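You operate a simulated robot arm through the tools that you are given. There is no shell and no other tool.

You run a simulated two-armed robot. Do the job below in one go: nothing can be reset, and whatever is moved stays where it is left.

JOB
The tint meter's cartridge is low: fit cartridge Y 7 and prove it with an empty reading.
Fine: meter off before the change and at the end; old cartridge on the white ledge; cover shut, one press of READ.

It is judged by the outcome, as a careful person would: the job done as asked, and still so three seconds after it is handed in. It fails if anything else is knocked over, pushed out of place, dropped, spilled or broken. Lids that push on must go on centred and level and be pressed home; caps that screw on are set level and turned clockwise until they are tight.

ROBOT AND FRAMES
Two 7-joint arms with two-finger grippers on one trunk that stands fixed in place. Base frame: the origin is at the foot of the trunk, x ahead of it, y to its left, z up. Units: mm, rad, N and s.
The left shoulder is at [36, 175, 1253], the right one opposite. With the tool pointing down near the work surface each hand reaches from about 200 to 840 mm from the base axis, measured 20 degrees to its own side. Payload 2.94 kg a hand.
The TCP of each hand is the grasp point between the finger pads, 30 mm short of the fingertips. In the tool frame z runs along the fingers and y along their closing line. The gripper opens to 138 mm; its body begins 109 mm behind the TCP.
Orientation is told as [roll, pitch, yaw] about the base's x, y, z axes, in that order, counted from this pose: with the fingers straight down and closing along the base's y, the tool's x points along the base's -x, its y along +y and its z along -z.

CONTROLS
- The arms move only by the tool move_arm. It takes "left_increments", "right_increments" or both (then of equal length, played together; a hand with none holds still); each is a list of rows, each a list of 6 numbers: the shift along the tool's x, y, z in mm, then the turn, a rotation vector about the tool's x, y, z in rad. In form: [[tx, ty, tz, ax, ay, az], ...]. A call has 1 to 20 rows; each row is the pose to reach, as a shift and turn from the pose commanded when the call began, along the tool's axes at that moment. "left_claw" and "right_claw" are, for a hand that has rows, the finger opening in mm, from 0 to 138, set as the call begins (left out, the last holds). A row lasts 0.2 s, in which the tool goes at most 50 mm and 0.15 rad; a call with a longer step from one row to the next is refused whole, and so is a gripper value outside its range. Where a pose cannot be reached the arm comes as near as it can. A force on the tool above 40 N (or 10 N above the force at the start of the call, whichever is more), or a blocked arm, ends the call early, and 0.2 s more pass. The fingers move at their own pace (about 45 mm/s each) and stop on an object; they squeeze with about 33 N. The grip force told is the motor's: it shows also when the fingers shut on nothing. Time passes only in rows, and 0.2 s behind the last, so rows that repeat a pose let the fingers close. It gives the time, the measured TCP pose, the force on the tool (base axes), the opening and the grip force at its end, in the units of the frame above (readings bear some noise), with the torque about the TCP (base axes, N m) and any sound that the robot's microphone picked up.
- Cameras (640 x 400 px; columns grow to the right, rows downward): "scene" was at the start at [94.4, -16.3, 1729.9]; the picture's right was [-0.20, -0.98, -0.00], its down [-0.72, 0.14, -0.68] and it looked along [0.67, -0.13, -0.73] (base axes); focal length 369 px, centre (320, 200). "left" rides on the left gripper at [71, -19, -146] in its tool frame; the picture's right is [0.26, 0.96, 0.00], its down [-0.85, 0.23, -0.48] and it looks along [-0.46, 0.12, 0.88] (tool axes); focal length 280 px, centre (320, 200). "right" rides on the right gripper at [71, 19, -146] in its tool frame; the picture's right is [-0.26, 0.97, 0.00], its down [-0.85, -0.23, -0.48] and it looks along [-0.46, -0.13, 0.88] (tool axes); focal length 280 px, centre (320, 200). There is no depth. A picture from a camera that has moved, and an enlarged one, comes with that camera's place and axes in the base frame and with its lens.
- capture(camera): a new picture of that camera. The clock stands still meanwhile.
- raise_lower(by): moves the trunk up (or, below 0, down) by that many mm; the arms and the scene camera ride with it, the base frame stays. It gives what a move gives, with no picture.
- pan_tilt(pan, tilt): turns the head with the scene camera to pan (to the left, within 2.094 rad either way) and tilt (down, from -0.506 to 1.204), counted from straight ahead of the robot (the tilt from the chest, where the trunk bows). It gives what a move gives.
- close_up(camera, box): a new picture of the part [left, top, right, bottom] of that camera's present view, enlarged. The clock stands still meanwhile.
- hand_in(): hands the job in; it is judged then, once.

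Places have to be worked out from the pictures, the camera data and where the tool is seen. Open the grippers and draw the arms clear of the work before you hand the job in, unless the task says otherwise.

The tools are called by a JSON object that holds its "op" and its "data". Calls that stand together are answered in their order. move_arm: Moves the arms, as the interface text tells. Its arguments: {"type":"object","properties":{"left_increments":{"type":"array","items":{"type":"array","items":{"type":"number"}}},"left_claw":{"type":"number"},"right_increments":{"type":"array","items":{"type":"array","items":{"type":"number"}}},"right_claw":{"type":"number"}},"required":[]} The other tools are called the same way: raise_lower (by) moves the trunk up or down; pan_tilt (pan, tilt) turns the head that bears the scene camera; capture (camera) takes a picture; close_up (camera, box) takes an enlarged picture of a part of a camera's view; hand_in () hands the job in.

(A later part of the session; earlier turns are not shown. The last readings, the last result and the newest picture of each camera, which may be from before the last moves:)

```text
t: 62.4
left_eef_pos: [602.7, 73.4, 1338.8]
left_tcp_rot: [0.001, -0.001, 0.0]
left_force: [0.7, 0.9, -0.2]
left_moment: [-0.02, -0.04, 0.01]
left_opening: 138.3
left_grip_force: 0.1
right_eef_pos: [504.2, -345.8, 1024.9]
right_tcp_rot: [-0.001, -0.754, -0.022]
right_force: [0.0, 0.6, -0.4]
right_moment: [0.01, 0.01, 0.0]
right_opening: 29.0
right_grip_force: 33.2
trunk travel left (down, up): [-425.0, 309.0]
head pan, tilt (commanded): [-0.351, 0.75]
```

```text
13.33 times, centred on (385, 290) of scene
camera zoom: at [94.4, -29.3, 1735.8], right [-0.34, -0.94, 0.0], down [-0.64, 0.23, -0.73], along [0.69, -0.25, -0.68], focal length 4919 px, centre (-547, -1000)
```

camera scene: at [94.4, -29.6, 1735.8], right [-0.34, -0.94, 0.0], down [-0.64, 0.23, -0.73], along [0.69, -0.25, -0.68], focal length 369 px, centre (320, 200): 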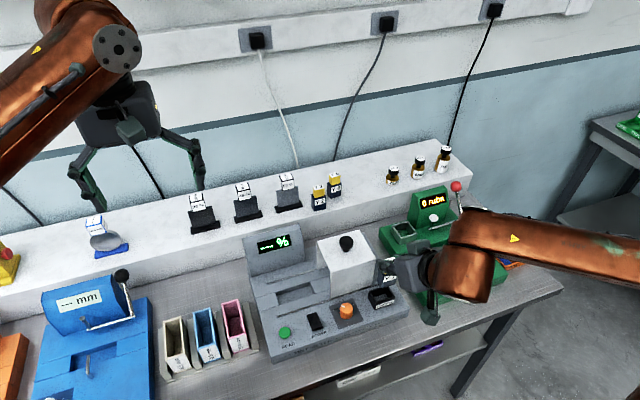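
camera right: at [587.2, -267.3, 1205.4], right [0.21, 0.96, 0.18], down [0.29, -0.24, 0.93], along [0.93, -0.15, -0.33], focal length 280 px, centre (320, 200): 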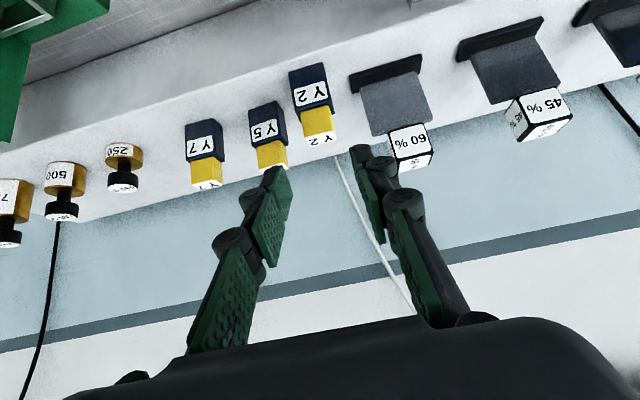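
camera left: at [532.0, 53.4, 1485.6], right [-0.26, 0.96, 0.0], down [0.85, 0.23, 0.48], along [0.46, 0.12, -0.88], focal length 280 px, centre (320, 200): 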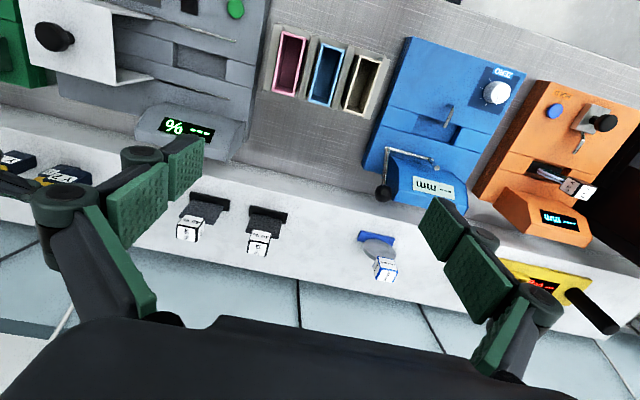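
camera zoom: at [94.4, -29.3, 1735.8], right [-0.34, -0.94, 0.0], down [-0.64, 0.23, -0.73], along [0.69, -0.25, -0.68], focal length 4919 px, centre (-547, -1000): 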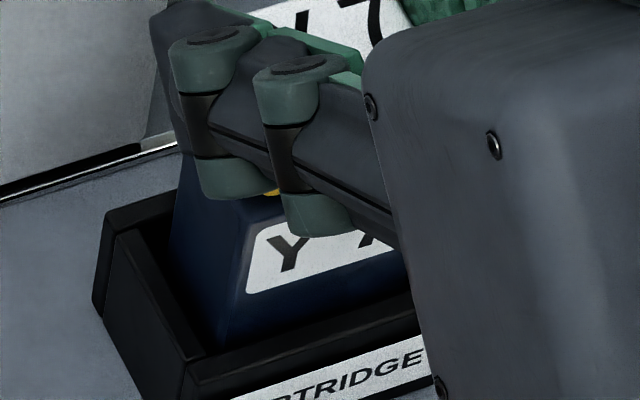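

Y 7 is sliding in without resistance. I continue down toward the seated height.

{"op": "move_arm", "data": {"right_increments": [[1.4, 0, 1.46, 0, 0, 0], [2.7, 0, 2.9, 0, 0, 0], [4.1, 0, 4.4, 0, 0, 0], [5.5, 0, 5.8, 0, 0, 0], [6.8, 0, 7.3, 0, 0, 0], [6.8, 0, 7.3, 0, 0, 0]], "right_claw": 0}}

{"op": "move_arm", "data": {"right_increments": [[1.4, 0, 1.46, 0, 0, 0], [2.7, 0, 2.9, 0, 0, 0], [2.7, 0, 2.9, 0, 0, 0]], "right_claw": 0}}

{"op": "close_up", "data": {"camera": "right", "box": [240, 40, 380, 210]}}

```text
t: 63.8
left_eef_pos: [602.5, 74.1, 1339.3]
left_tcp_rot: [0.0, 0.0, 0.0]
left_force: [0.2, -0.2, 0.3]
left_moment: [0.01, -0.01, 0.02]
left_opening: 138.0
left_grip_force: 0.1
right_eef_pos: [503.2, -345.2, 1015.6]
right_tcp_rot: [-0.002, -0.753, -0.021]
right_force: [1.1, -0.4, -0.5]
right_moment: [0.02, 0.02, -0.02]
right_opening: 28.9
right_grip_force: 32.7
trunk travel left (down, up): [-425.0, 309.0]
head pan, tilt (commanded): [-0.351, 0.75]
```

```text
t: 64.6
left_eef_pos: [602.4, 72.1, 1338.0]
left_tcp_rot: [0.001, 0.0, -0.001]
left_force: [0.1, -1.0, 0.4]
left_moment: [0.02, 0.0, 0.02]
left_opening: 138.0
left_grip_force: 0.1
right_eef_pos: [504.1, -344.8, 1011.6]
right_tcp_rot: [0.0, -0.753, -0.022]
right_force: [0.7, 0.5, -0.7]
right_moment: [0.01, -0.01, -0.02]
right_opening: 28.9
right_grip_force: 33.4
trunk travel left (down, up): [-425.0, 309.0]
head pan, tilt (commanded): [-0.351, 0.75]
```

```text
2.35 times, centred on (310, 125) of right
camera zoom: at [354.2, -322.5, 1069.8], right [0.21, 0.96, 0.18], down [0.29, -0.24, 0.93], along [0.93, -0.15, -0.33], focal length 660 px, centre (344, 376)
```

zoom: 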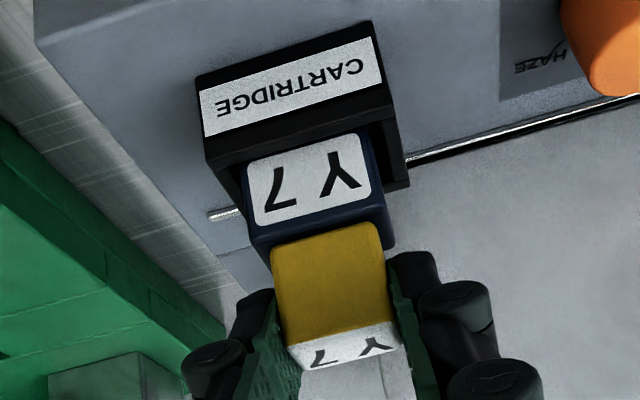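

Almost seated, about 3 mm above the reference. I go down in 1 mm steps until the vertical force shows it has bottomed out.

{"op": "move_arm", "data": {"right_increments": [[0.7, 0, 0.73, 0, 0, 0], [1.4, 0, 1.46, 0, 0, 0], [2.05, 0, 2.2, 0, 0, 0], [2.05, 0, 2.2, 0, 0, 0]], "right_claw": 0}}

{"op": "move_arm", "data": {"right_increments": [[0.7, 0, 0.73, 0, 0, 0], [1.4, 0, 1.46, 0, 0, 0], [1.4, 0, 1.46, 0, 0, 0]], "right_claw": 0}}

{"op": "close_up", "data": {"camera": "right", "box": [240, 40, 380, 210]}}

```text
t: 65.6
left_eef_pos: [601.0, 74.7, 1338.9]
left_tcp_rot: [0.001, 0.0, 0.0]
left_force: [-0.8, -0.3, 0.1]
left_moment: [0.0, -0.01, -0.01]
left_opening: 138.0
left_grip_force: 0.0
right_eef_pos: [503.4, -345.1, 1008.3]
right_tcp_rot: [-0.001, -0.75, -0.022]
right_force: [-1.0, 0.5, -0.5]
right_moment: [-0.02, 0.01, 0.0]
right_opening: 29.1
right_grip_force: 33.4
trunk travel left (down, up): [-425.0, 309.0]
head pan, tilt (commanded): [-0.351, 0.75]
```

```text
t: 66.4
left_eef_pos: [602.3, 74.5, 1338.3]
left_tcp_rot: [-0.001, 0.001, -0.001]
left_force: [0.1, 0.6, -1.0]
left_moment: [-0.01, 0.04, 0.02]
left_opening: 138.2
left_grip_force: 0.1
right_eef_pos: [504.0, -346.1, 1006.9]
right_tcp_rot: [-0.001, -0.754, -0.02]
right_force: [0.0, -1.1, 5.1]
right_moment: [0.0, 0.02, -0.03]
right_opening: 29.0
right_grip_force: 33.2
trunk travel left (down, up): [-425.0, 309.0]
head pan, tilt (commanded): [-0.351, 0.75]
```

```text
2.35 times, centred on (310, 125) of right
camera zoom: at [354.0, -322.1, 1064.9], right [0.21, 0.96, 0.18], down [0.29, -0.24, 0.93], along [0.93, -0.15, -0.33], focal length 660 px, centre (344, 376)
```

zoom: 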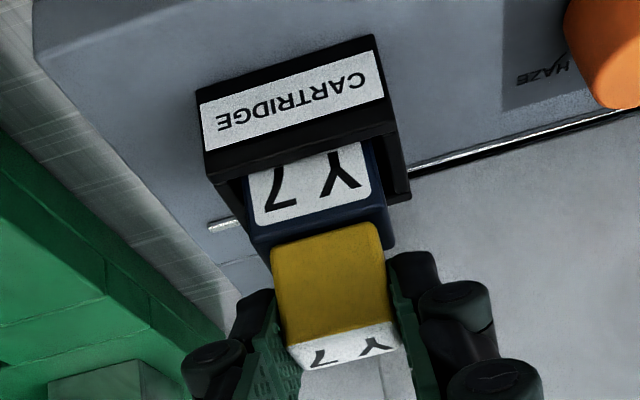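

Vertical force is 5 N at the seated height. I press another 2 mm of command to make sure it is home.

{"op": "move_arm", "data": {"right_increments": [[0.7, 0, 0.73, 0, 0, 0], [1.4, 0, 1.46, 0, 0, 0], [2.05, 0, 2.2, 0, 0, 0], [2.05, 0, 2.2, 0, 0, 0]], "right_claw": 0}}

{"op": "close_up", "data": {"camera": "scene", "box": [350, 260, 430, 320]}}

{"op": "close_up", "data": {"camera": "left", "box": [0, 0, 260, 160]}}

```text
t: 67.4
left_eef_pos: [599.5, 75.3, 1340.2]
left_tcp_rot: [0.0, -0.002, 0.0]
left_force: [-0.4, 0.1, -0.9]
left_moment: [-0.05, 0.0, -0.01]
left_opening: 138.0
left_grip_force: 0.0
right_eef_pos: [503.5, -344.6, 1007.4]
right_tcp_rot: [-0.002, -0.76, -0.019]
right_force: [-2.1, -4.5, 29.9]
right_moment: [-0.13, -0.09, -0.02]
right_opening: 29.4
right_grip_force: 33.1
trunk travel left (down, up): [-425.0, 309.0]
head pan, tilt (commanded): [-0.351, 0.75]
```

```text
6.67 times, centred on (390, 290) of scene
camera zoom: at [91.3, -27.9, 1736.2], right [-0.34, -0.94, 0.0], down [-0.64, 0.23, -0.73], along [0.69, -0.25, -0.68], focal length 2460 px, centre (-147, -400)
```

zoom: 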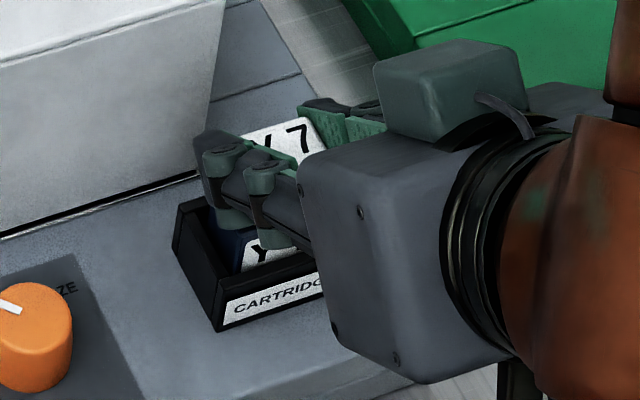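

```text
2.46 times, centred on (130, 80) of left
camera zoom: at [529.7, 54.5, 1486.6], right [-0.26, 0.96, 0.0], down [0.85, 0.23, 0.48], along [0.46, 0.12, -0.88], focal length 690 px, centre (788, 495)
```

zoom: 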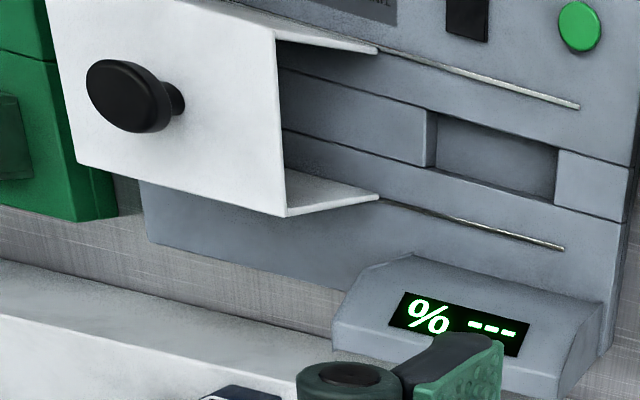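

It is bottomed out: 30 N with no further travel. I ease the load off and release.

{"op": "move_arm", "data": {"right_increments": [[-1.4, 0, -1.5, 0, 0, 0], [-2.7, 0, -2.9, 0, 0, 0], [-2.7, 0, -2.9, 0, 0, 0]], "right_claw": 0}}

{"op": "move_arm", "data": {"right_increments": [[0, 0, 0, 0, 0, 0], [0, 0, 0, 0, 0, 0], [0, 0, 0, 0, 0, 0]], "right_claw": 48}}

{"op": "move_arm", "data": {"right_increments": [[0, 0, -20, 0, 0, 0], [0, 0, -50, 0, 0, 0], [0, 0, -90, 0, 0, 0], [0, 0, -110, 0, 0, 0], [0, 0, -110, 0, 0, 0]], "right_claw": 48}}

{"op": "capture", "data": {"camera": "right"}}

{"op": "close_up", "data": {"camera": "scene", "box": [350, 260, 430, 320]}}

```text
t: 68.2
left_eef_pos: [602.1, 75.5, 1339.6]
left_tcp_rot: [0.001, 0.001, 0.0]
left_force: [-0.3, 0.6, -0.9]
left_moment: [-0.02, 0.0, 0.0]
left_opening: 138.1
left_grip_force: 0.1
right_eef_pos: [502.5, -344.8, 1007.0]
right_tcp_rot: [0.001, -0.751, -0.02]
right_force: [4.6, -0.7, 13.9]
right_moment: [0.01, -0.65, 0.02]
right_opening: 28.9
right_grip_force: 32.8
trunk travel left (down, up): [-425.0, 309.0]
head pan, tilt (commanded): [-0.351, 0.75]
```

```text
t: 69.0
left_eef_pos: [602.9, 73.4, 1339.0]
left_tcp_rot: [0.001, 0.001, -0.002]
left_force: [-0.3, 0.3, -0.2]
left_moment: [0.0, -0.04, 0.0]
left_opening: 137.8
left_grip_force: 0.1
right_eef_pos: [503.0, -345.1, 1006.7]
right_tcp_rot: [0.001, -0.751, -0.021]
right_force: [-0.2, 0.2, 0.6]
right_moment: [-0.01, -0.01, -0.01]
right_opening: 47.8
right_grip_force: 0.1
trunk travel left (down, up): [-425.0, 309.0]
head pan, tilt (commanded): [-0.351, 0.75]
```

```text
t: 70.2
left_eef_pos: [602.5, 71.6, 1338.8]
left_tcp_rot: [0.001, 0.002, 0.001]
left_force: [-0.4, 0.8, 0.0]
left_moment: [0.06, 0.05, 0.01]
left_opening: 137.9
left_grip_force: 0.0
right_eef_pos: [427.6, -343.4, 1085.6]
right_tcp_rot: [0.002, -0.75, -0.024]
right_force: [-0.7, -1.4, 0.1]
right_moment: [0.03, 0.03, 0.0]
right_opening: 48.0
right_grip_force: 0.1
trunk travel left (down, up): [-425.0, 309.0]
head pan, tilt (commanded): [-0.351, 0.75]
```

```text
taken
camera right: at [278.4, -320.1, 1144.9], right [0.21, 0.96, 0.18], down [0.29, -0.24, 0.93], along [0.93, -0.14, -0.33], focal length 280 px, centre (320, 200)
```

right: 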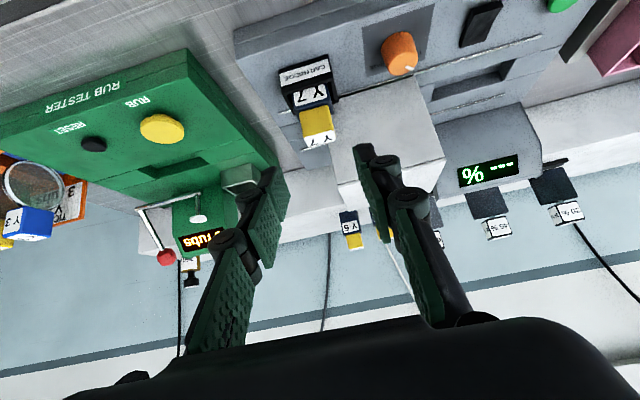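

```text
6.67 times, centred on (390, 290) of scene
camera zoom: at [94.9, -30.4, 1735.7], right [-0.34, -0.94, 0.0], down [-0.64, 0.23, -0.73], along [0.69, -0.25, -0.68], focal length 2460 px, centre (-147, -400)
```

zoom: 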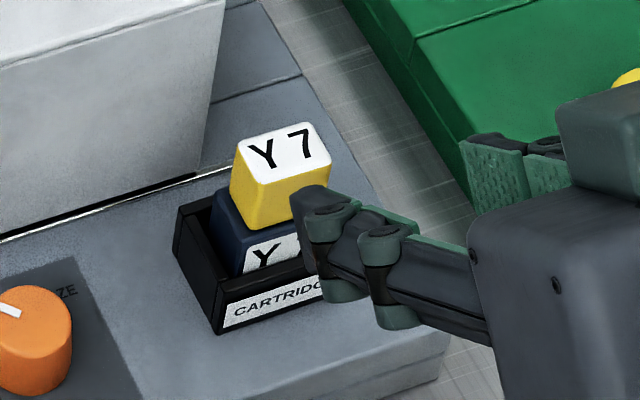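

Y 7 is released in the socket. I pull the hand further back and check its seating closely.

{"op": "move_arm", "data": {"right_increments": [[30, 0, -30, 0, 0.1, 0], [55, 0, -62, 0, 0.2, 0], [75, 0, -95, 0, 0.3, 0], [75, 0, -95, 0, 0.45, 0], [75, 0, -95, 0, 0.6, 0], [75, 0, -95, 0, 0.75, 0], [75, 0, -95, 0, 0.75, 0]], "right_claw": 48}}

{"op": "capture", "data": {"camera": "right"}}

{"op": "close_up", "data": {"camera": "scene", "box": [350, 260, 430, 320]}}

```text
t: 71.8
left_eef_pos: [600.5, 74.7, 1339.8]
left_tcp_rot: [-0.002, -0.002, -0.001]
left_force: [-0.3, 0.0, 0.6]
left_moment: [-0.05, -0.07, 0.03]
left_opening: 138.3
left_grip_force: 0.1
right_eef_pos: [307.8, -341.6, 1106.8]
right_tcp_rot: [-0.002, -0.005, -0.026]
right_force: [0.0, 1.0, 0.4]
right_moment: [-0.04, -0.05, 0.0]
right_opening: 47.7
right_grip_force: 0.1
right hand out of reach, approached as far as the arm can: row 1, 2, 3
trunk travel left (down, up): [-425.0, 309.0]
head pan, tilt (commanded): [-0.351, 0.75]
```

```text
taken
camera right: at [237.5, -320.4, 1252.0], right [0.29, 0.96, 0.0], down [0.84, -0.25, 0.48], along [0.46, -0.14, -0.88], focal length 280 px, centre (320, 200)
```

right: 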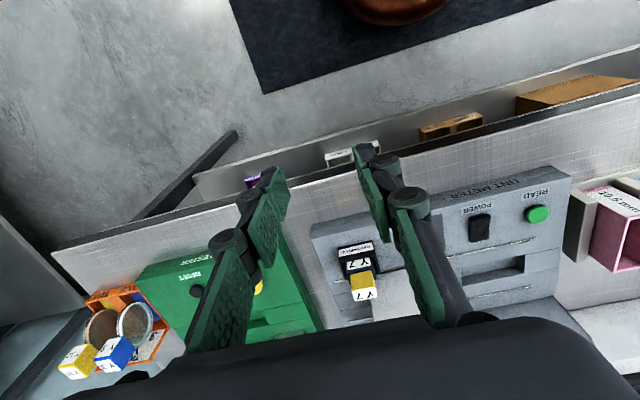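

```text
6.67 times, centred on (390, 290) of scene
camera zoom: at [91.4, -26.2, 1736.1], right [-0.34, -0.94, 0.0], down [-0.64, 0.23, -0.73], along [0.69, -0.25, -0.68], focal length 2460 px, centre (-147, -400)
```

zoom: 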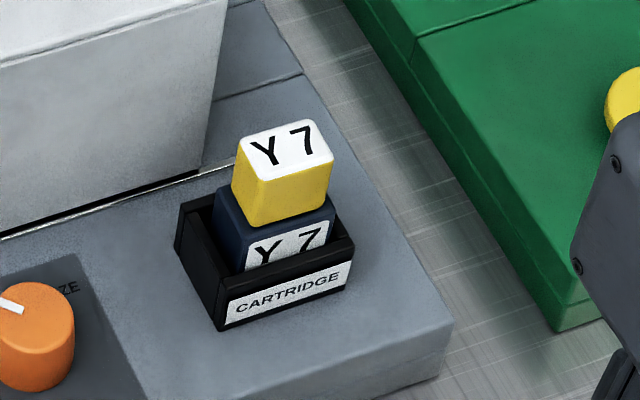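

Y 7 sits upright and level in the socket. Next is the cover: I move the hand up and forward to view its knob from closer.

{"op": "move_arm", "data": {"right_increments": [[-20, 5, -40, 0, 0, 0], [-55, 12, -70, 0, 0, 0], [-95, 21, -90, 0, 0, 0], [-135, 30, -95, 0, 0, 0], [-175, 40, -95, 0, 0, 0], [-199, 45, -95, 0, 0, 0], [-199, 45, -95, 0, 0, 0]], "right_claw": 60}}

{"op": "capture", "data": {"camera": "right"}}

{"op": "close_up", "data": {"camera": "right", "box": [250, 90, 450, 260]}}

{"op": "close_up", "data": {"camera": "scene", "box": [300, 220, 400, 300]}}

```text
t: 73.4
left_eef_pos: [602.0, 73.5, 1339.6]
left_tcp_rot: [0.0, 0.0, 0.001]
left_force: [0.3, 0.3, -1.3]
left_moment: [-0.02, -0.02, 0.02]
left_opening: 137.7
left_grip_force: 0.1
right_eef_pos: [508.3, -300.7, 1201.8]
right_tcp_rot: [0.001, -0.002, -0.02]
right_force: [0.4, 0.9, 0.5]
right_moment: [-0.04, 0.01, 0.01]
right_opening: 60.2
right_grip_force: 0.1
trunk travel left (down, up): [-425.0, 309.0]
head pan, tilt (commanded): [-0.351, 0.75]
```

```text
taken
camera right: at [439.2, -278.8, 1347.7], right [0.28, 0.96, 0.0], down [0.84, -0.25, 0.48], along [0.46, -0.14, -0.88], focal length 280 px, centre (320, 200)
```

right: 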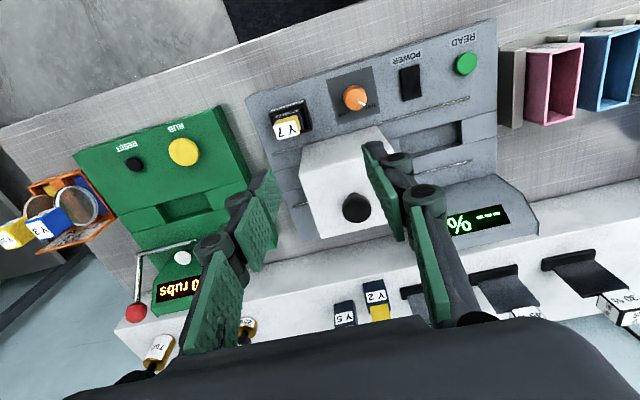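

```text
2.35 times, centred on (350, 175) of right
camera zoom: at [439.2, -278.8, 1347.7], right [0.28, 0.96, 0.0], down [0.84, -0.25, 0.48], along [0.46, -0.14, -0.88], focal length 660 px, centre (249, 259)
```

zoom: 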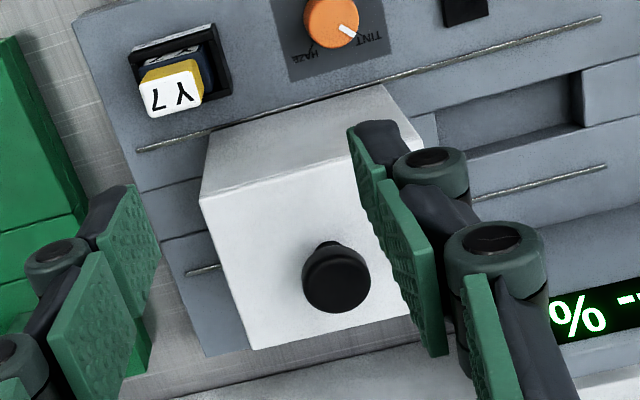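

```text
5.00 times, centred on (350, 260) of scene
camera zoom: at [94.0, -28.9, 1735.9], right [-0.34, -0.94, 0.0], down [-0.64, 0.23, -0.73], along [0.69, -0.25, -0.68], focal length 1845 px, centre (170, -100)
```

zoom: 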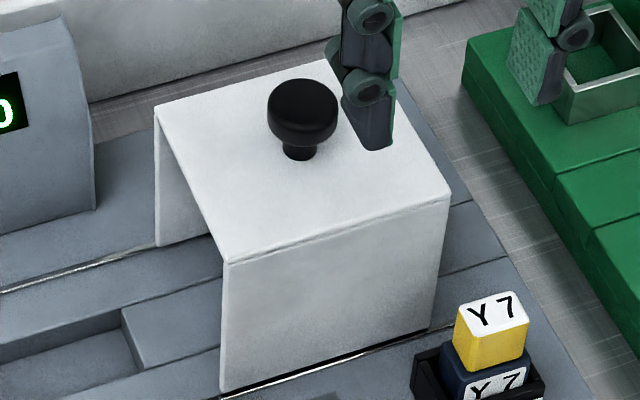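

The cover's top corner is at z of about 1043, and the knob is better placed now at about [602, -281.5], top z about 1080, 33 mm wide. I move above the knob and lower the open fingers around it.

{"op": "move_arm", "data": {"right_increments": [[-32, 7, 0, 0, 0, 0], [-64, 14, 0, 0, 0, 0], [-93.5, 21, 0, 0, 0, 0], [-93.5, 21, 35, 0, 0, 0], [-93.5, 21, 65, 0, 0, 0], [-93.5, 21, 85, 0, 0, 0], [-93.5, 21, 85, 0, 0, 0]], "right_claw": 64}}

{"op": "capture", "data": {"camera": "right"}}

{"op": "close_up", "data": {"camera": "scene", "box": [300, 200, 420, 300]}}

{"op": "close_up", "data": {"camera": "left", "box": [0, 0, 260, 160]}}

```text
t: 75.0
left_eef_pos: [603.1, 74.0, 1339.3]
left_tcp_rot: [0.0, 0.0, -0.001]
left_force: [0.8, 0.1, 0.6]
left_moment: [-0.04, 0.02, 0.01]
left_opening: 137.9
left_grip_force: 0.2
right_eef_pos: [601.9, -281.3, 1116.7]
right_tcp_rot: [0.0, -0.002, -0.023]
right_force: [0.1, -0.5, -0.9]
right_moment: [0.01, 0.0, 0.0]
right_opening: 63.9
right_grip_force: 0.2
trunk travel left (down, up): [-425.0, 309.0]
head pan, tilt (commanded): [-0.351, 0.75]
```

```text
taken
camera right: at [532.6, -260.1, 1262.7], right [0.28, 0.96, 0.0], down [0.84, -0.25, 0.48], along [0.46, -0.14, -0.88], focal length 280 px, centre (320, 200)
```

right: 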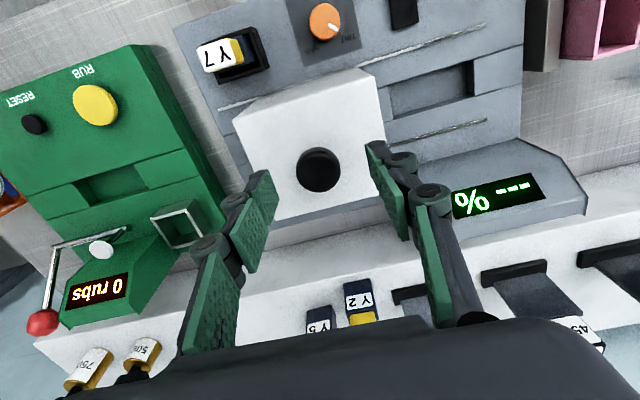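

```text
4.00 times, centred on (360, 250) of scene
camera zoom: at [94.3, -29.2, 1735.8], right [-0.34, -0.94, 0.0], down [-0.64, 0.23, -0.73], along [0.69, -0.25, -0.68], focal length 1476 px, centre (160, 0)
```

zoom: 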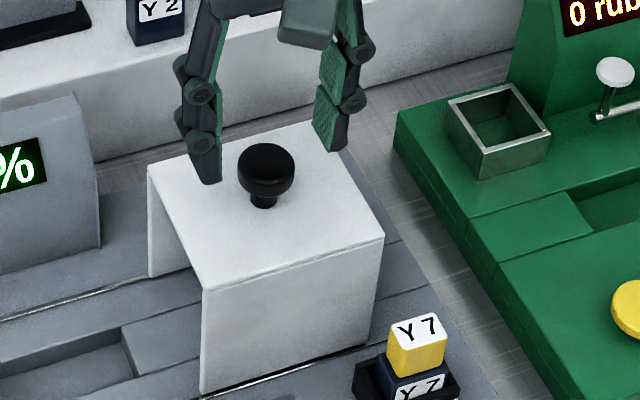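

```text
2.46 times, centred on (130, 80) of left
camera zoom: at [532.2, 53.5, 1485.5], right [-0.26, 0.96, 0.0], down [0.85, 0.23, 0.48], along [0.46, 0.12, -0.88], focal length 690 px, centre (788, 495)
```

zoom: 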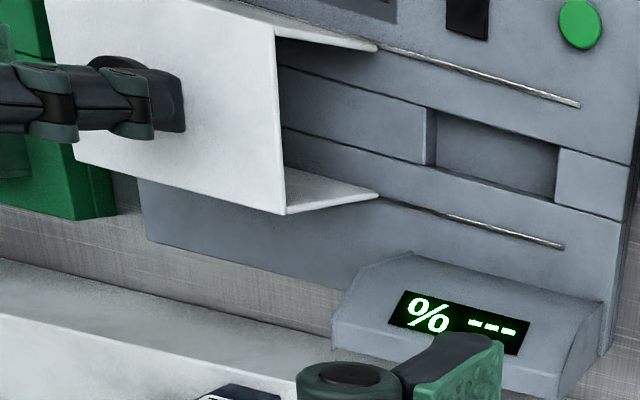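

The knob is centred under the fingers. I lower around it and close.

{"op": "move_arm", "data": {"right_increments": [[0, 0, 12, 0, 0, 0], [0, 0, 24, 0, 0, 0], [0, 0, 31, 0, 0, 0], [0, 0, 31, 0, 0, 0]], "right_claw": 64}}

{"op": "close_up", "data": {"camera": "scene", "box": [300, 200, 420, 300]}}

{"op": "move_arm", "data": {"right_increments": [[0, 0, 0, 0, 0, 0], [0, 0, 0, 0, 0, 0], [0, 0, 0, 0, 0, 0], [0, 0, 0, 0, 0, 0]], "right_claw": 0}}

{"op": "close_up", "data": {"camera": "scene", "box": [300, 200, 420, 300]}}

```text
t: 76.0
left_eef_pos: [602.6, 73.7, 1339.6]
left_tcp_rot: [0.0, 0.001, 0.001]
left_force: [0.4, 0.0, 0.3]
left_moment: [0.0, 0.01, 0.0]
left_opening: 137.9
left_grip_force: 0.1
right_eef_pos: [603.3, -282.2, 1086.9]
right_tcp_rot: [0.0, -0.002, -0.021]
right_force: [0.6, -0.4, 0.0]
right_moment: [-0.02, -0.01, -0.04]
right_opening: 64.0
right_grip_force: 0.0
trunk travel left (down, up): [-425.0, 309.0]
head pan, tilt (commanded): [-0.351, 0.75]
```

```text
4.00 times, centred on (360, 250) of scene
camera zoom: at [94.4, -29.1, 1735.8], right [-0.34, -0.94, 0.0], down [-0.64, 0.23, -0.73], along [0.69, -0.25, -0.68], focal length 1476 px, centre (160, 0)
```

zoom: 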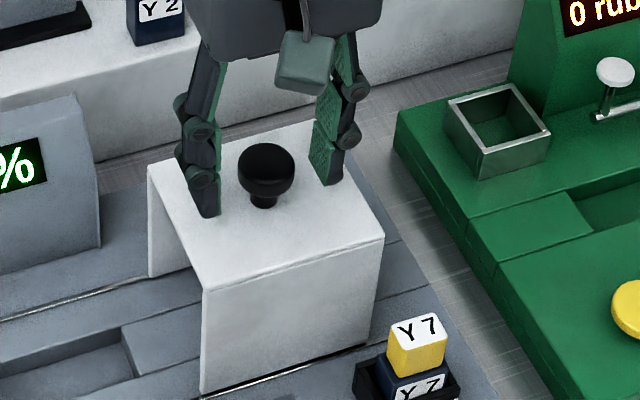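

```text
t: 77.0
left_eef_pos: [602.7, 74.6, 1338.0]
left_tcp_rot: [0.0, 0.002, -0.001]
left_force: [-0.2, -0.2, 0.1]
left_moment: [-0.01, 0.01, 0.0]
left_opening: 137.9
left_grip_force: 0.0
right_eef_pos: [603.9, -282.4, 1085.6]
right_tcp_rot: [0.0, -0.003, -0.022]
right_force: [-0.7, 0.0, -1.3]
right_moment: [-0.01, 0.01, -0.04]
right_opening: 33.1
right_grip_force: 45.1
trunk travel left (down, up): [-425.0, 309.0]
head pan, tilt (commanded): [-0.351, 0.75]
```

```text
4.00 times, centred on (360, 250) of scene
camera zoom: at [94.5, -29.2, 1735.8], right [-0.34, -0.94, 0.0], down [-0.64, 0.23, -0.73], along [0.69, -0.25, -0.68], focal length 1476 px, centre (160, 0)
```

zoom: 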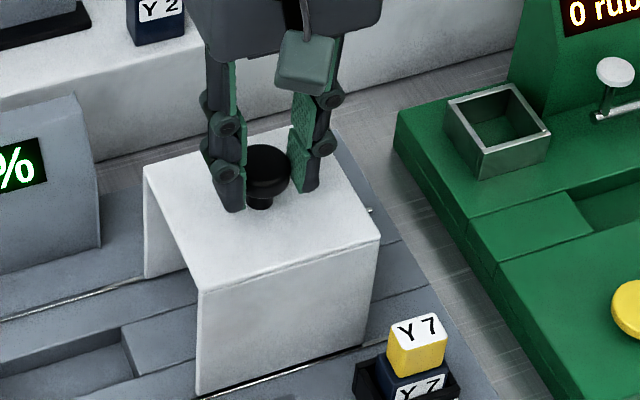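

The knob is held, and the cover slides freely. I slide it along the rails toward the slot (+y), 110 mm to begin with.

{"op": "move_arm", "data": {"right_increments": [[0, 5, 0, 0, 0, 0], [0, 15, 0, 0, 0, 0], [0, 25, 0, 0, 0, 0], [0, 35, 0, 0, 0, 0], [0, 45, 0, 0, 0, 0], [0, 55, 0, 0, 0, 0], [0, 65, 0, 0, 0, 0], [0, 75, 0, 0, 0, 0], [0, 85, 0, 0, 0, 0], [0, 95, 0, 0, 0, 0], [0, 105, 0, 0, 0, 0], [0, 110, 0, 0, 0, 0], [0, 110, 0, 0, 0, 0]], "right_claw": 0}}

{"op": "close_up", "data": {"camera": "scene", "box": [240, 200, 420, 340]}}

{"op": "close_up", "data": {"camera": "left", "box": [0, 0, 260, 160]}}

```text
t: 79.8
left_eef_pos: [599.8, 73.4, 1339.4]
left_tcp_rot: [0.001, -0.001, -0.001]
left_force: [0.5, -0.9, 0.2]
left_moment: [0.0, 0.0, 0.01]
left_opening: 138.1
left_grip_force: 0.2
right_eef_pos: [603.4, -171.5, 1085.6]
right_tcp_rot: [-0.003, 0.003, -0.022]
right_force: [-25.2, 1.0, -15.0]
right_moment: [0.19, 0.96, -0.06]
right_opening: 33.1
right_grip_force: 44.7
trunk travel left (down, up): [-425.0, 309.0]
head pan, tilt (commanded): [-0.351, 0.75]
```

```text
2.86 times, centred on (330, 270) of scene
camera zoom: at [92.0, -29.5, 1735.8], right [-0.34, -0.94, 0.0], down [-0.64, 0.23, -0.73], along [0.69, -0.25, -0.68], focal length 1054 px, centre (291, 0)
```

zoom: 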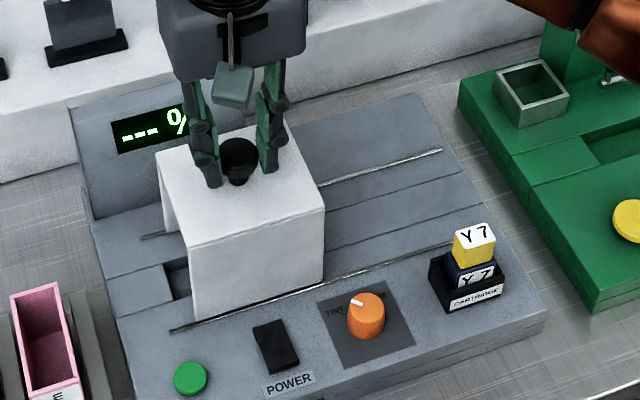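

```text
2.46 times, centred on (130, 80) of left
camera zoom: at [530.3, 53.3, 1486.1], right [-0.26, 0.96, 0.0], down [0.85, 0.23, 0.48], along [0.46, 0.12, -0.88], focal length 690 px, centre (788, 495)
```

zoom: 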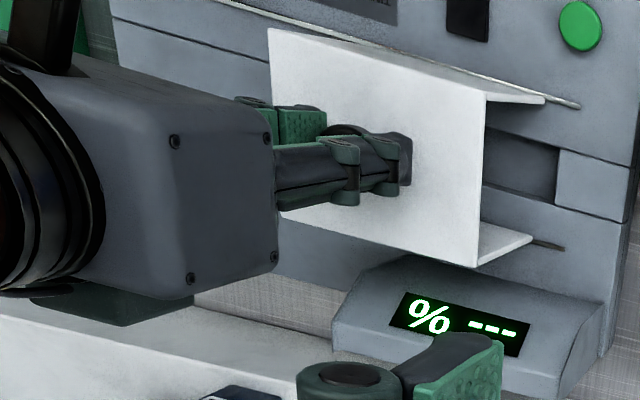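

The sideways force (-25 N in x) shows the rails run parallel to the base y axis, so my path drifted about 2.5 mm. I relax that before continuing.

{"op": "move_arm", "data": {"right_increments": [[1.3, 0, 0, 0, 0, 0], [2.6, 0, 0, 0, 0, 0], [2.6, 0, 0, 0, 0, 0]], "right_claw": 0}}

```text
t: 80.6
left_eef_pos: [601.5, 72.9, 1338.1]
left_tcp_rot: [0.001, 0.0, 0.0]
left_force: [-0.3, 0.1, -0.6]
left_moment: [0.03, 0.01, 0.01]
left_opening: 137.9
left_grip_force: 0.1
right_eef_pos: [603.1, -171.6, 1084.9]
right_tcp_rot: [0.001, -0.003, -0.022]
right_force: [-14.0, 0.2, -13.8]
right_moment: [-0.04, 0.59, -0.06]
right_opening: 33.3
right_grip_force: 44.9
trunk travel left (down, up): [-425.0, 309.0]
head pan, tilt (commanded): [-0.351, 0.75]
```

{"op": "move_arm", "data": {"right_increments": [[1.6, 0, 0.8, 0, 0, 0], [3.2, 0, 1.6, 0, 0, 0], [3.2, 0, 1.6, 0, 0, 0]], "right_claw": 0}}

```text
t: 81.4
left_eef_pos: [604.1, 74.2, 1338.7]
left_tcp_rot: [0.001, 0.003, 0.001]
left_force: [-0.4, -1.0, -1.3]
left_moment: [0.01, -0.02, -0.02]
left_opening: 137.7
left_grip_force: 0.0
right_eef_pos: [603.5, -172.5, 1085.5]
right_tcp_rot: [0.002, -0.01, -0.022]
right_force: [13.5, -0.2, 3.9]
right_moment: [-0.03, -0.82, -0.06]
right_opening: 32.9
right_grip_force: 45.1
trunk travel left (down, up): [-425.0, 309.0]
head pan, tilt (commanded): [-0.351, 0.75]
```

{"op": "move_arm", "data": {"right_increments": [[-1.5, 0, -0.4, 0, 0, 0], [-1.4, 5, -0.4, 0, 0, 0], [-1.3, 10, -0.4, 0, 0, 0], [-1.2, 14, -0.4, 0, 0, 0], [-1.1, 18, -0.4, 0, 0, 0], [-1.1, 18, -0.4, 0, 0, 0]], "right_claw": 0}}

{"op": "close_up", "data": {"camera": "scene", "box": [240, 200, 420, 340]}}

{"op": "close_up", "data": {"camera": "left", "box": [0, 0, 260, 160]}}

```text
t: 82.8
left_eef_pos: [604.4, 73.6, 1337.5]
left_tcp_rot: [0.0, 0.002, 0.001]
left_force: [0.5, -0.7, -0.4]
left_moment: [0.0, 0.0, -0.01]
left_opening: 138.2
left_grip_force: 0.1
right_eef_pos: [603.1, -152.5, 1085.3]
right_tcp_rot: [0.002, -0.004, -0.022]
right_force: [28.0, -0.3, 25.5]
right_moment: [-0.16, -0.71, -0.15]
right_opening: 33.3
right_grip_force: 44.7
trunk travel left (down, up): [-425.0, 309.0]
head pan, tilt (commanded): [-0.351, 0.75]
```

```text
2.86 times, centred on (330, 270) of scene
camera zoom: at [96.6, -28.5, 1735.9], right [-0.34, -0.94, 0.0], down [-0.64, 0.23, -0.73], along [0.69, -0.25, -0.68], focal length 1054 px, centre (291, 0)
```

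zoom: 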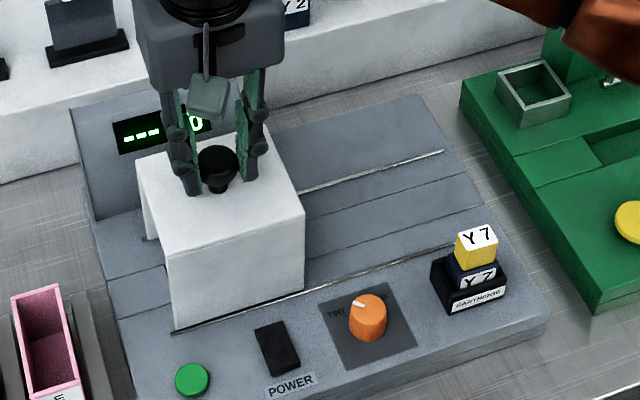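

```text
2.46 times, centred on (130, 80) of left
camera zoom: at [534.2, 54.2, 1484.9], right [-0.26, 0.96, 0.0], down [0.85, 0.23, 0.47], along [0.46, 0.12, -0.88], focal length 690 px, centre (788, 495)
```

zoom: 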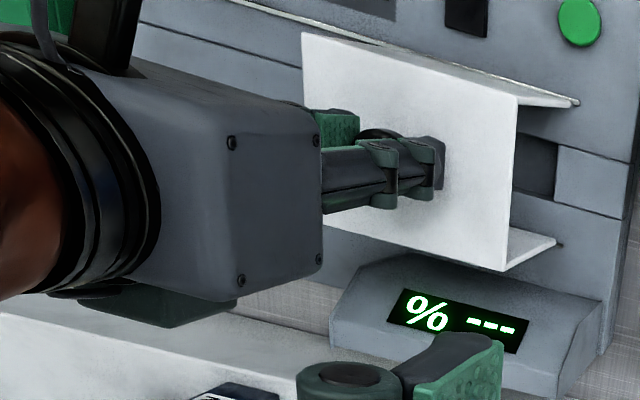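

The cover is now almost at the rails' left end, but there is a constraint load on the hand. I neutralise it first.

{"op": "move_arm", "data": {"right_increments": [[-0.9, 0, -0.5, 0, 0, 0], [-1.8, 0, -1.0, 0, 0, 0], [-1.8, 0, -1.0, 0, 0, 0]], "right_claw": 0}}

```text
t: 83.6
left_eef_pos: [602.3, 74.2, 1339.0]
left_tcp_rot: [0.001, 0.002, -0.002]
left_force: [-0.3, 0.3, -0.1]
left_moment: [0.0, 0.01, -0.02]
left_opening: 138.1
left_grip_force: 0.1
right_eef_pos: [602.6, -152.8, 1085.9]
right_tcp_rot: [-0.001, -0.001, -0.022]
right_force: [17.5, 1.0, 19.2]
right_moment: [0.13, -0.98, 0.01]
right_opening: 33.1
right_grip_force: 45.2
trunk travel left (down, up): [-425.0, 309.0]
head pan, tilt (commanded): [-0.351, 0.75]
```

Rather than fight the clamped knob, I open the fingers slightly so the rear finger can simply push the knob along with no sideways constraint.

{"op": "move_arm", "data": {"right_increments": [[0, 0, 0, 0, 0, 0], [0, 0, 0, 0, 0, 0], [0, 0, 0, 0, 0, 0]], "right_claw": 44}}

{"op": "close_up", "data": {"camera": "scene", "box": [240, 200, 420, 340]}}

```text
t: 84.4
left_eef_pos: [601.9, 73.4, 1338.8]
left_tcp_rot: [0.001, 0.0, -0.001]
left_force: [-0.3, 0.2, -0.3]
left_moment: [-0.01, 0.04, 0.02]
left_opening: 138.0
left_grip_force: 0.1
right_eef_pos: [603.0, -153.2, 1085.6]
right_tcp_rot: [-0.002, 0.0, -0.021]
right_force: [0.0, -0.2, 0.1]
right_moment: [0.0, -0.01, 0.01]
right_opening: 43.9
right_grip_force: 0.1
trunk travel left (down, up): [-425.0, 309.0]
head pan, tilt (commanded): [-0.351, 0.75]
```

```text
2.86 times, centred on (330, 270) of scene
camera zoom: at [94.4, -29.2, 1735.8], right [-0.34, -0.94, 0.0], down [-0.64, 0.23, -0.73], along [0.69, -0.25, -0.68], focal length 1054 px, centre (291, 0)
```

zoom: 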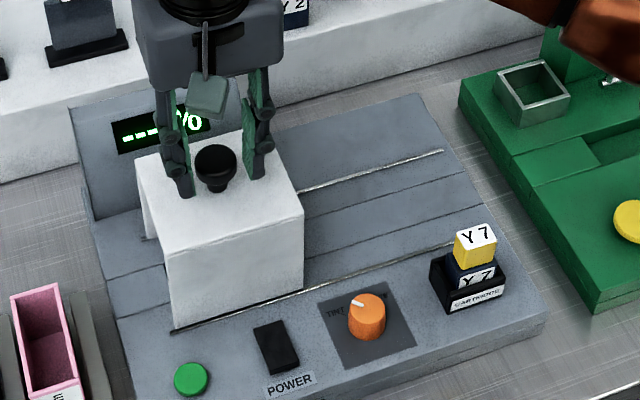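

Loads are gone. I push the hand in +y in small steps until the cover meets its stop.

{"op": "move_arm", "data": {"right_increments": [[0, 3, 0, 0, 0, 0], [0.1, 6, 0, 0, 0, 0], [0.2, 8, 0, 0, 0, 0], [0.2, 10, 0, 0, 0, 0], [0.2, 12, 0, 0, 0, 0], [0.2, 12, 0, 0, 0, 0]], "right_claw": 44}}

{"op": "close_up", "data": {"camera": "scene", "box": [240, 200, 420, 340]}}

{"op": "close_up", "data": {"camera": "left", "box": [0, 0, 260, 160]}}

```text
t: 85.8
left_eef_pos: [602.5, 73.2, 1339.4]
left_tcp_rot: [0.0, 0.0, 0.001]
left_force: [0.2, -0.5, 0.5]
left_moment: [0.0, 0.0, -0.01]
left_opening: 138.1
left_grip_force: 0.0
right_eef_pos: [603.0, -142.9, 1085.1]
right_tcp_rot: [-0.002, -0.001, -0.023]
right_force: [0.3, -5.3, -1.6]
right_moment: [-0.1, -0.05, 0.01]
right_opening: 47.0
right_grip_force: 2.0
trunk travel left (down, up): [-425.0, 309.0]
head pan, tilt (commanded): [-0.351, 0.75]
```

```text
2.86 times, centred on (330, 270) of scene
camera zoom: at [94.8, -29.8, 1735.7], right [-0.34, -0.94, 0.0], down [-0.64, 0.23, -0.73], along [0.69, -0.25, -0.68], focal length 1054 px, centre (291, 0)
```

zoom: 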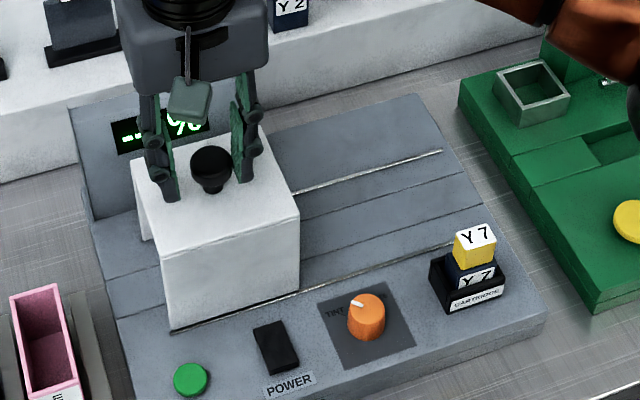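

```text
2.46 times, centred on (130, 80) of left
camera zoom: at [532.7, 52.8, 1485.3], right [-0.26, 0.96, 0.0], down [0.85, 0.23, 0.48], along [0.46, 0.13, -0.88], focal length 690 px, centre (788, 495)
```

zoom: 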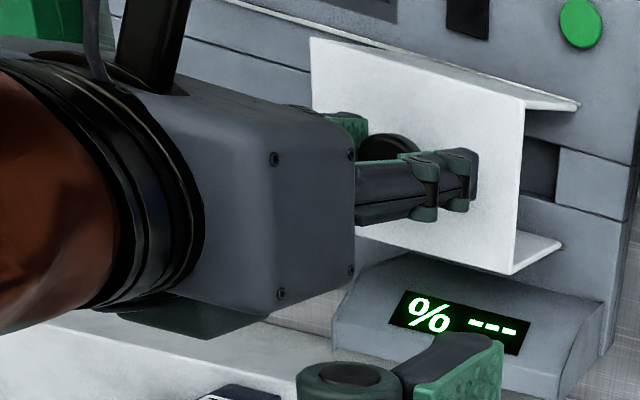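

Force in y is only -5 N and the cover is at the rail end. I push a little more to confirm a hard stop.

{"op": "move_arm", "data": {"right_increments": [[0, 2, 0, 0, 0, 0], [0, 4, 0, 0, 0, 0], [0.1, 6, 0, 0, 0, 0], [0.1, 6, 0, 0, 0, 0]], "right_claw": 44}}

{"op": "close_up", "data": {"camera": "scene", "box": [240, 200, 420, 340]}}

{"op": "close_up", "data": {"camera": "left", "box": [0, 0, 260, 160]}}

```text
t: 86.8
left_eef_pos: [602.2, 70.4, 1337.8]
left_tcp_rot: [0.002, 0.0, 0.002]
left_force: [0.3, -0.1, 0.6]
left_moment: [0.02, -0.02, 0.01]
left_opening: 138.1
left_grip_force: 0.0
right_eef_pos: [603.1, -139.2, 1084.8]
right_tcp_rot: [-0.001, 0.0, -0.022]
right_force: [-4.9, -15.5, -4.4]
right_moment: [-0.36, 0.17, -0.25]
right_opening: 54.8
right_grip_force: 8.5
trunk travel left (down, up): [-425.0, 309.0]
head pan, tilt (commanded): [-0.351, 0.75]
```

```text
2.86 times, centred on (330, 270) of scene
camera zoom: at [94.2, -32.4, 1735.7], right [-0.34, -0.94, 0.0], down [-0.64, 0.24, -0.73], along [0.69, -0.25, -0.68], focal length 1054 px, centre (291, 0)
```

zoom: 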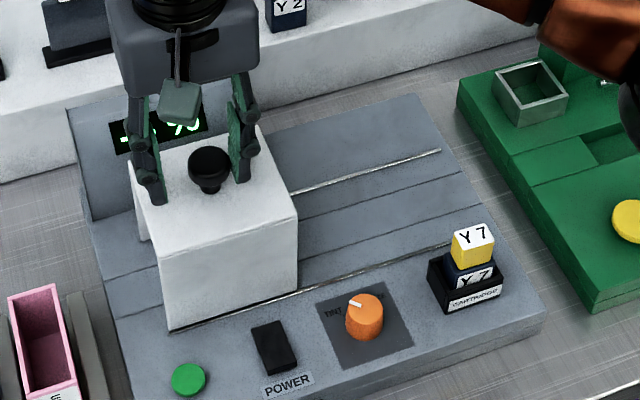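

```text
2.46 times, centred on (130, 80) of left
camera zoom: at [532.2, 50.5, 1485.6], right [-0.26, 0.97, 0.0], down [0.85, 0.23, 0.48], along [0.46, 0.13, -0.88], focal length 690 px, centre (788, 495)
```

zoom: 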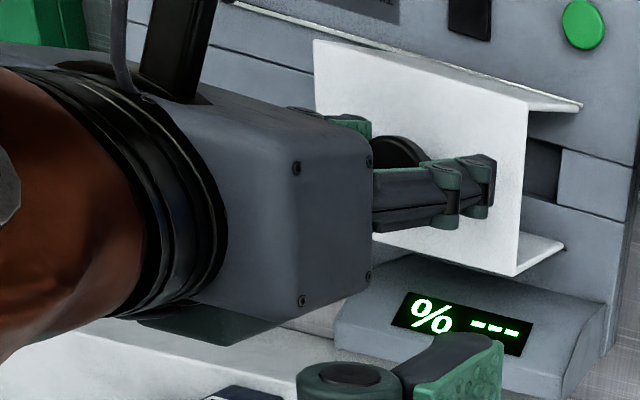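

The y-force has risen to 15 N with no more cover movement, so it is at its stop and fully over the slot. I back off from the knob and rise.

{"op": "move_arm", "data": {"right_increments": [[0, -5, 0, 0, 0, 0], [-0.2, -11, 0, 0, 0, 0], [-0.2, -11, 0, 0, 0, 0], [-0.2, -11, -20, 0, 0, 0], [-0.2, -11, -60, 0, 0, 0], [-0.2, -11, -100, 0, 0, 0], [-0.2, -11, -100, 0, 0, 0]], "right_claw": 56}}

{"op": "close_up", "data": {"camera": "scene", "box": [240, 200, 420, 340]}}

{"op": "close_up", "data": {"camera": "left", "box": [0, 0, 260, 160]}}

```text
t: 88.4
left_eef_pos: [603.4, 73.9, 1337.6]
left_tcp_rot: [0.0, 0.001, 0.0]
left_force: [0.3, 0.2, -1.0]
left_moment: [-0.02, 0.0, -0.01]
left_opening: 137.5
left_grip_force: 0.1
right_eef_pos: [601.4, -147.4, 1184.5]
right_tcp_rot: [0.0, -0.002, -0.021]
right_force: [-0.1, -0.4, 0.4]
right_moment: [0.01, 0.03, -0.04]
right_opening: 55.7
right_grip_force: 0.0
trunk travel left (down, up): [-425.0, 309.0]
head pan, tilt (commanded): [-0.351, 0.75]
```

```text
2.86 times, centred on (330, 270) of scene
camera zoom: at [95.1, -29.6, 1735.7], right [-0.34, -0.94, 0.0], down [-0.64, 0.23, -0.73], along [0.69, -0.25, -0.68], focal length 1054 px, centre (291, 0)
```

zoom: 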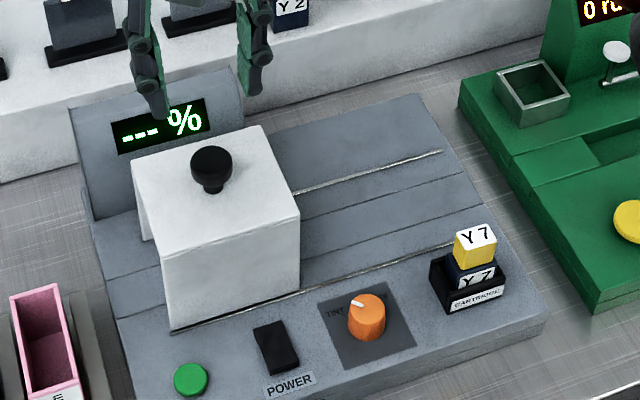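

```text
2.46 times, centred on (130, 80) of left
camera zoom: at [532.9, 53.1, 1485.1], right [-0.26, 0.96, 0.0], down [0.85, 0.23, 0.48], along [0.46, 0.12, -0.88], focal length 690 px, centre (788, 495)
```

zoom: 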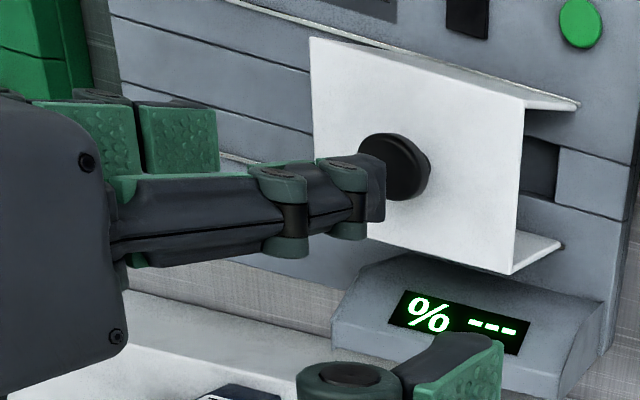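

The cover is shut over the empty slot. To switch on, I close the fingers and hover over the raised front half of the rocker, tilted a little so the hand stays clear of the cover.

{"op": "move_arm", "data": {"right_increments": [[40, -10, 0, 0, -0.1, 0], [80, -20, 0, 0, -0.2, -0.01], [96.9, -24.6, 20, 0, -0.3, -0.02], [96.9, -24.6, 60, 0, -0.35, -0.021], [96.9, -24.6, 100, 0, -0.35, -0.021], [96.9, -24.6, 124.5, 0, -0.35, -0.021], [96.9, -24.6, 124.5, 0, -0.35, -0.021], [96.9, -24.6, 124.5, 0, -0.35, -0.021]], "right_claw": 0}}

{"op": "capture", "data": {"camera": "right"}}

{"op": "close_up", "data": {"camera": "scene", "box": [270, 240, 390, 340]}}

```text
t: 90.2
left_eef_pos: [602.4, 75.0, 1338.9]
left_tcp_rot: [-0.001, 0.001, 0.0]
left_force: [0.4, 0.8, 1.4]
left_moment: [-0.01, 0.0, -0.03]
left_opening: 138.2
left_grip_force: 0.1
right_eef_pos: [505.9, -168.6, 1060.1]
right_tcp_rot: [-0.005, -0.352, -0.002]
right_force: [0.1, 0.1, 0.0]
right_moment: [0.04, -0.03, 0.02]
right_opening: 0.2
right_grip_force: 28.0
trunk travel left (down, up): [-425.0, 309.0]
head pan, tilt (commanded): [-0.351, 0.75]
```

```text
taken
camera right: at [390.4, -148.0, 1172.0], right [0.25, 0.97, 0.09], down [0.63, -0.23, 0.74], along [0.73, -0.13, -0.67], focal length 280 px, centre (320, 200)
```

right: 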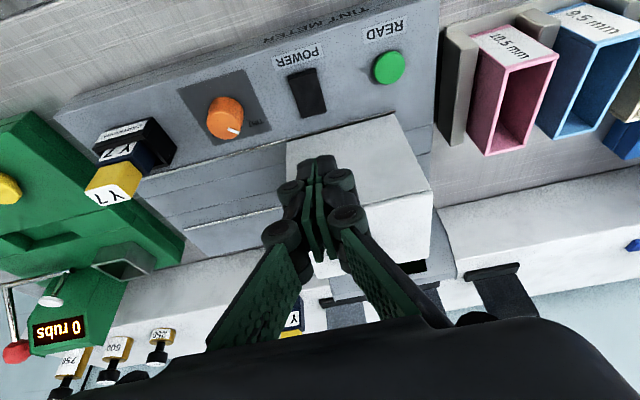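

```text
4.00 times, centred on (330, 290) of scene
camera zoom: at [94.5, -29.3, 1735.8], right [-0.34, -0.94, 0.0], down [-0.64, 0.23, -0.73], along [0.69, -0.25, -0.68], focal length 1476 px, centre (280, -160)
```

zoom: 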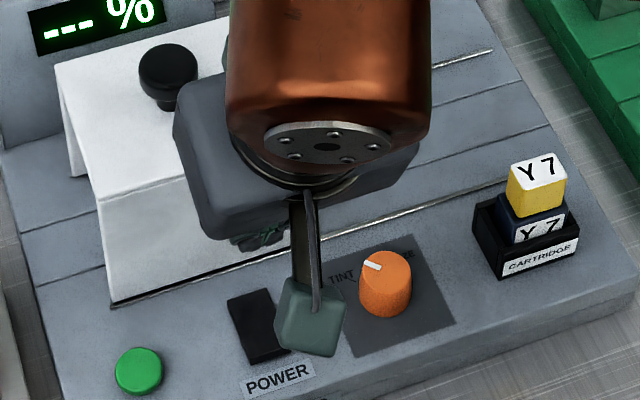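

Aligned with the rocker's front half. I descend to just above it, then press in small steps.

{"op": "move_arm", "data": {"right_increments": [[15.1, 0, 41.3, 0, 0, 0], [27.4, 0, 75.1, 0, 0, 0], [30.2, 0, 82.6, 0, 0, 0], [30.2, 0, 82.6, 0, 0, 0]], "right_claw": 0}}

{"op": "move_arm", "data": {"right_increments": [[0.7, 0, 1.9, 0, 0, 0], [1.4, 0, 3.8, 0, 0, 0], [2.1, 0, 5.6, 0, 0, 0], [2.7, 0, 7.5, 0, 0, 0], [2.7, 0, 7.5, 0, 0, 0]], "right_claw": 0}}

{"op": "close_up", "data": {"camera": "scene", "box": [240, 200, 420, 340]}}

```text
t: 91.2
left_eef_pos: [603.3, 73.8, 1338.3]
left_tcp_rot: [-0.002, 0.0, 0.0]
left_force: [-0.3, -0.4, 0.5]
left_moment: [-0.01, 0.0, -0.02]
left_opening: 137.8
left_grip_force: 0.0
right_eef_pos: [505.4, -168.8, 970.8]
right_tcp_rot: [-0.003, -0.351, 0.001]
right_force: [0.4, -0.1, -0.4]
right_moment: [-0.01, 0.03, 0.0]
right_opening: 0.1
right_grip_force: 28.3
trunk travel left (down, up): [-425.0, 309.0]
head pan, tilt (commanded): [-0.351, 0.75]
```

```text
t: 92.4
left_eef_pos: [602.3, 74.1, 1338.5]
left_tcp_rot: [-0.002, 0.001, 0.0]
left_force: [-0.4, 0.3, -0.5]
left_moment: [-0.02, 0.02, -0.01]
left_opening: 137.9
left_grip_force: 0.1
right_eef_pos: [506.8, -169.9, 964.7]
right_tcp_rot: [-0.005, -0.352, 0.0]
right_force: [0.4, 0.2, 0.3]
right_moment: [-0.03, 0.01, 0.0]
right_opening: 0.1
right_grip_force: 29.0
trunk travel left (down, up): [-425.0, 309.0]
head pan, tilt (commanded): [-0.351, 0.75]
```

```text
2.86 times, centred on (330, 270) of scene
camera zoom: at [94.4, -29.1, 1735.8], right [-0.34, -0.94, 0.0], down [-0.64, 0.23, -0.73], along [0.69, -0.25, -0.68], focal length 1054 px, centre (291, 0)
```

zoom: 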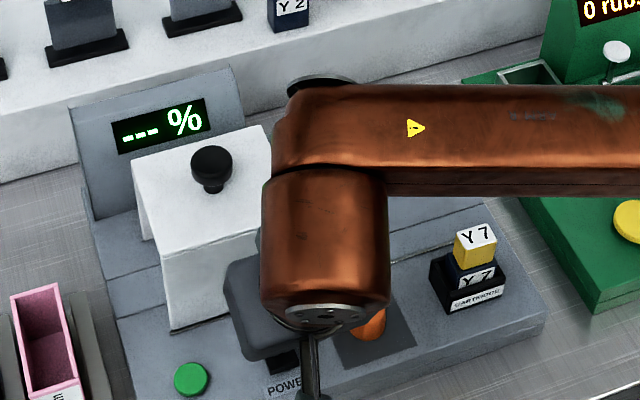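

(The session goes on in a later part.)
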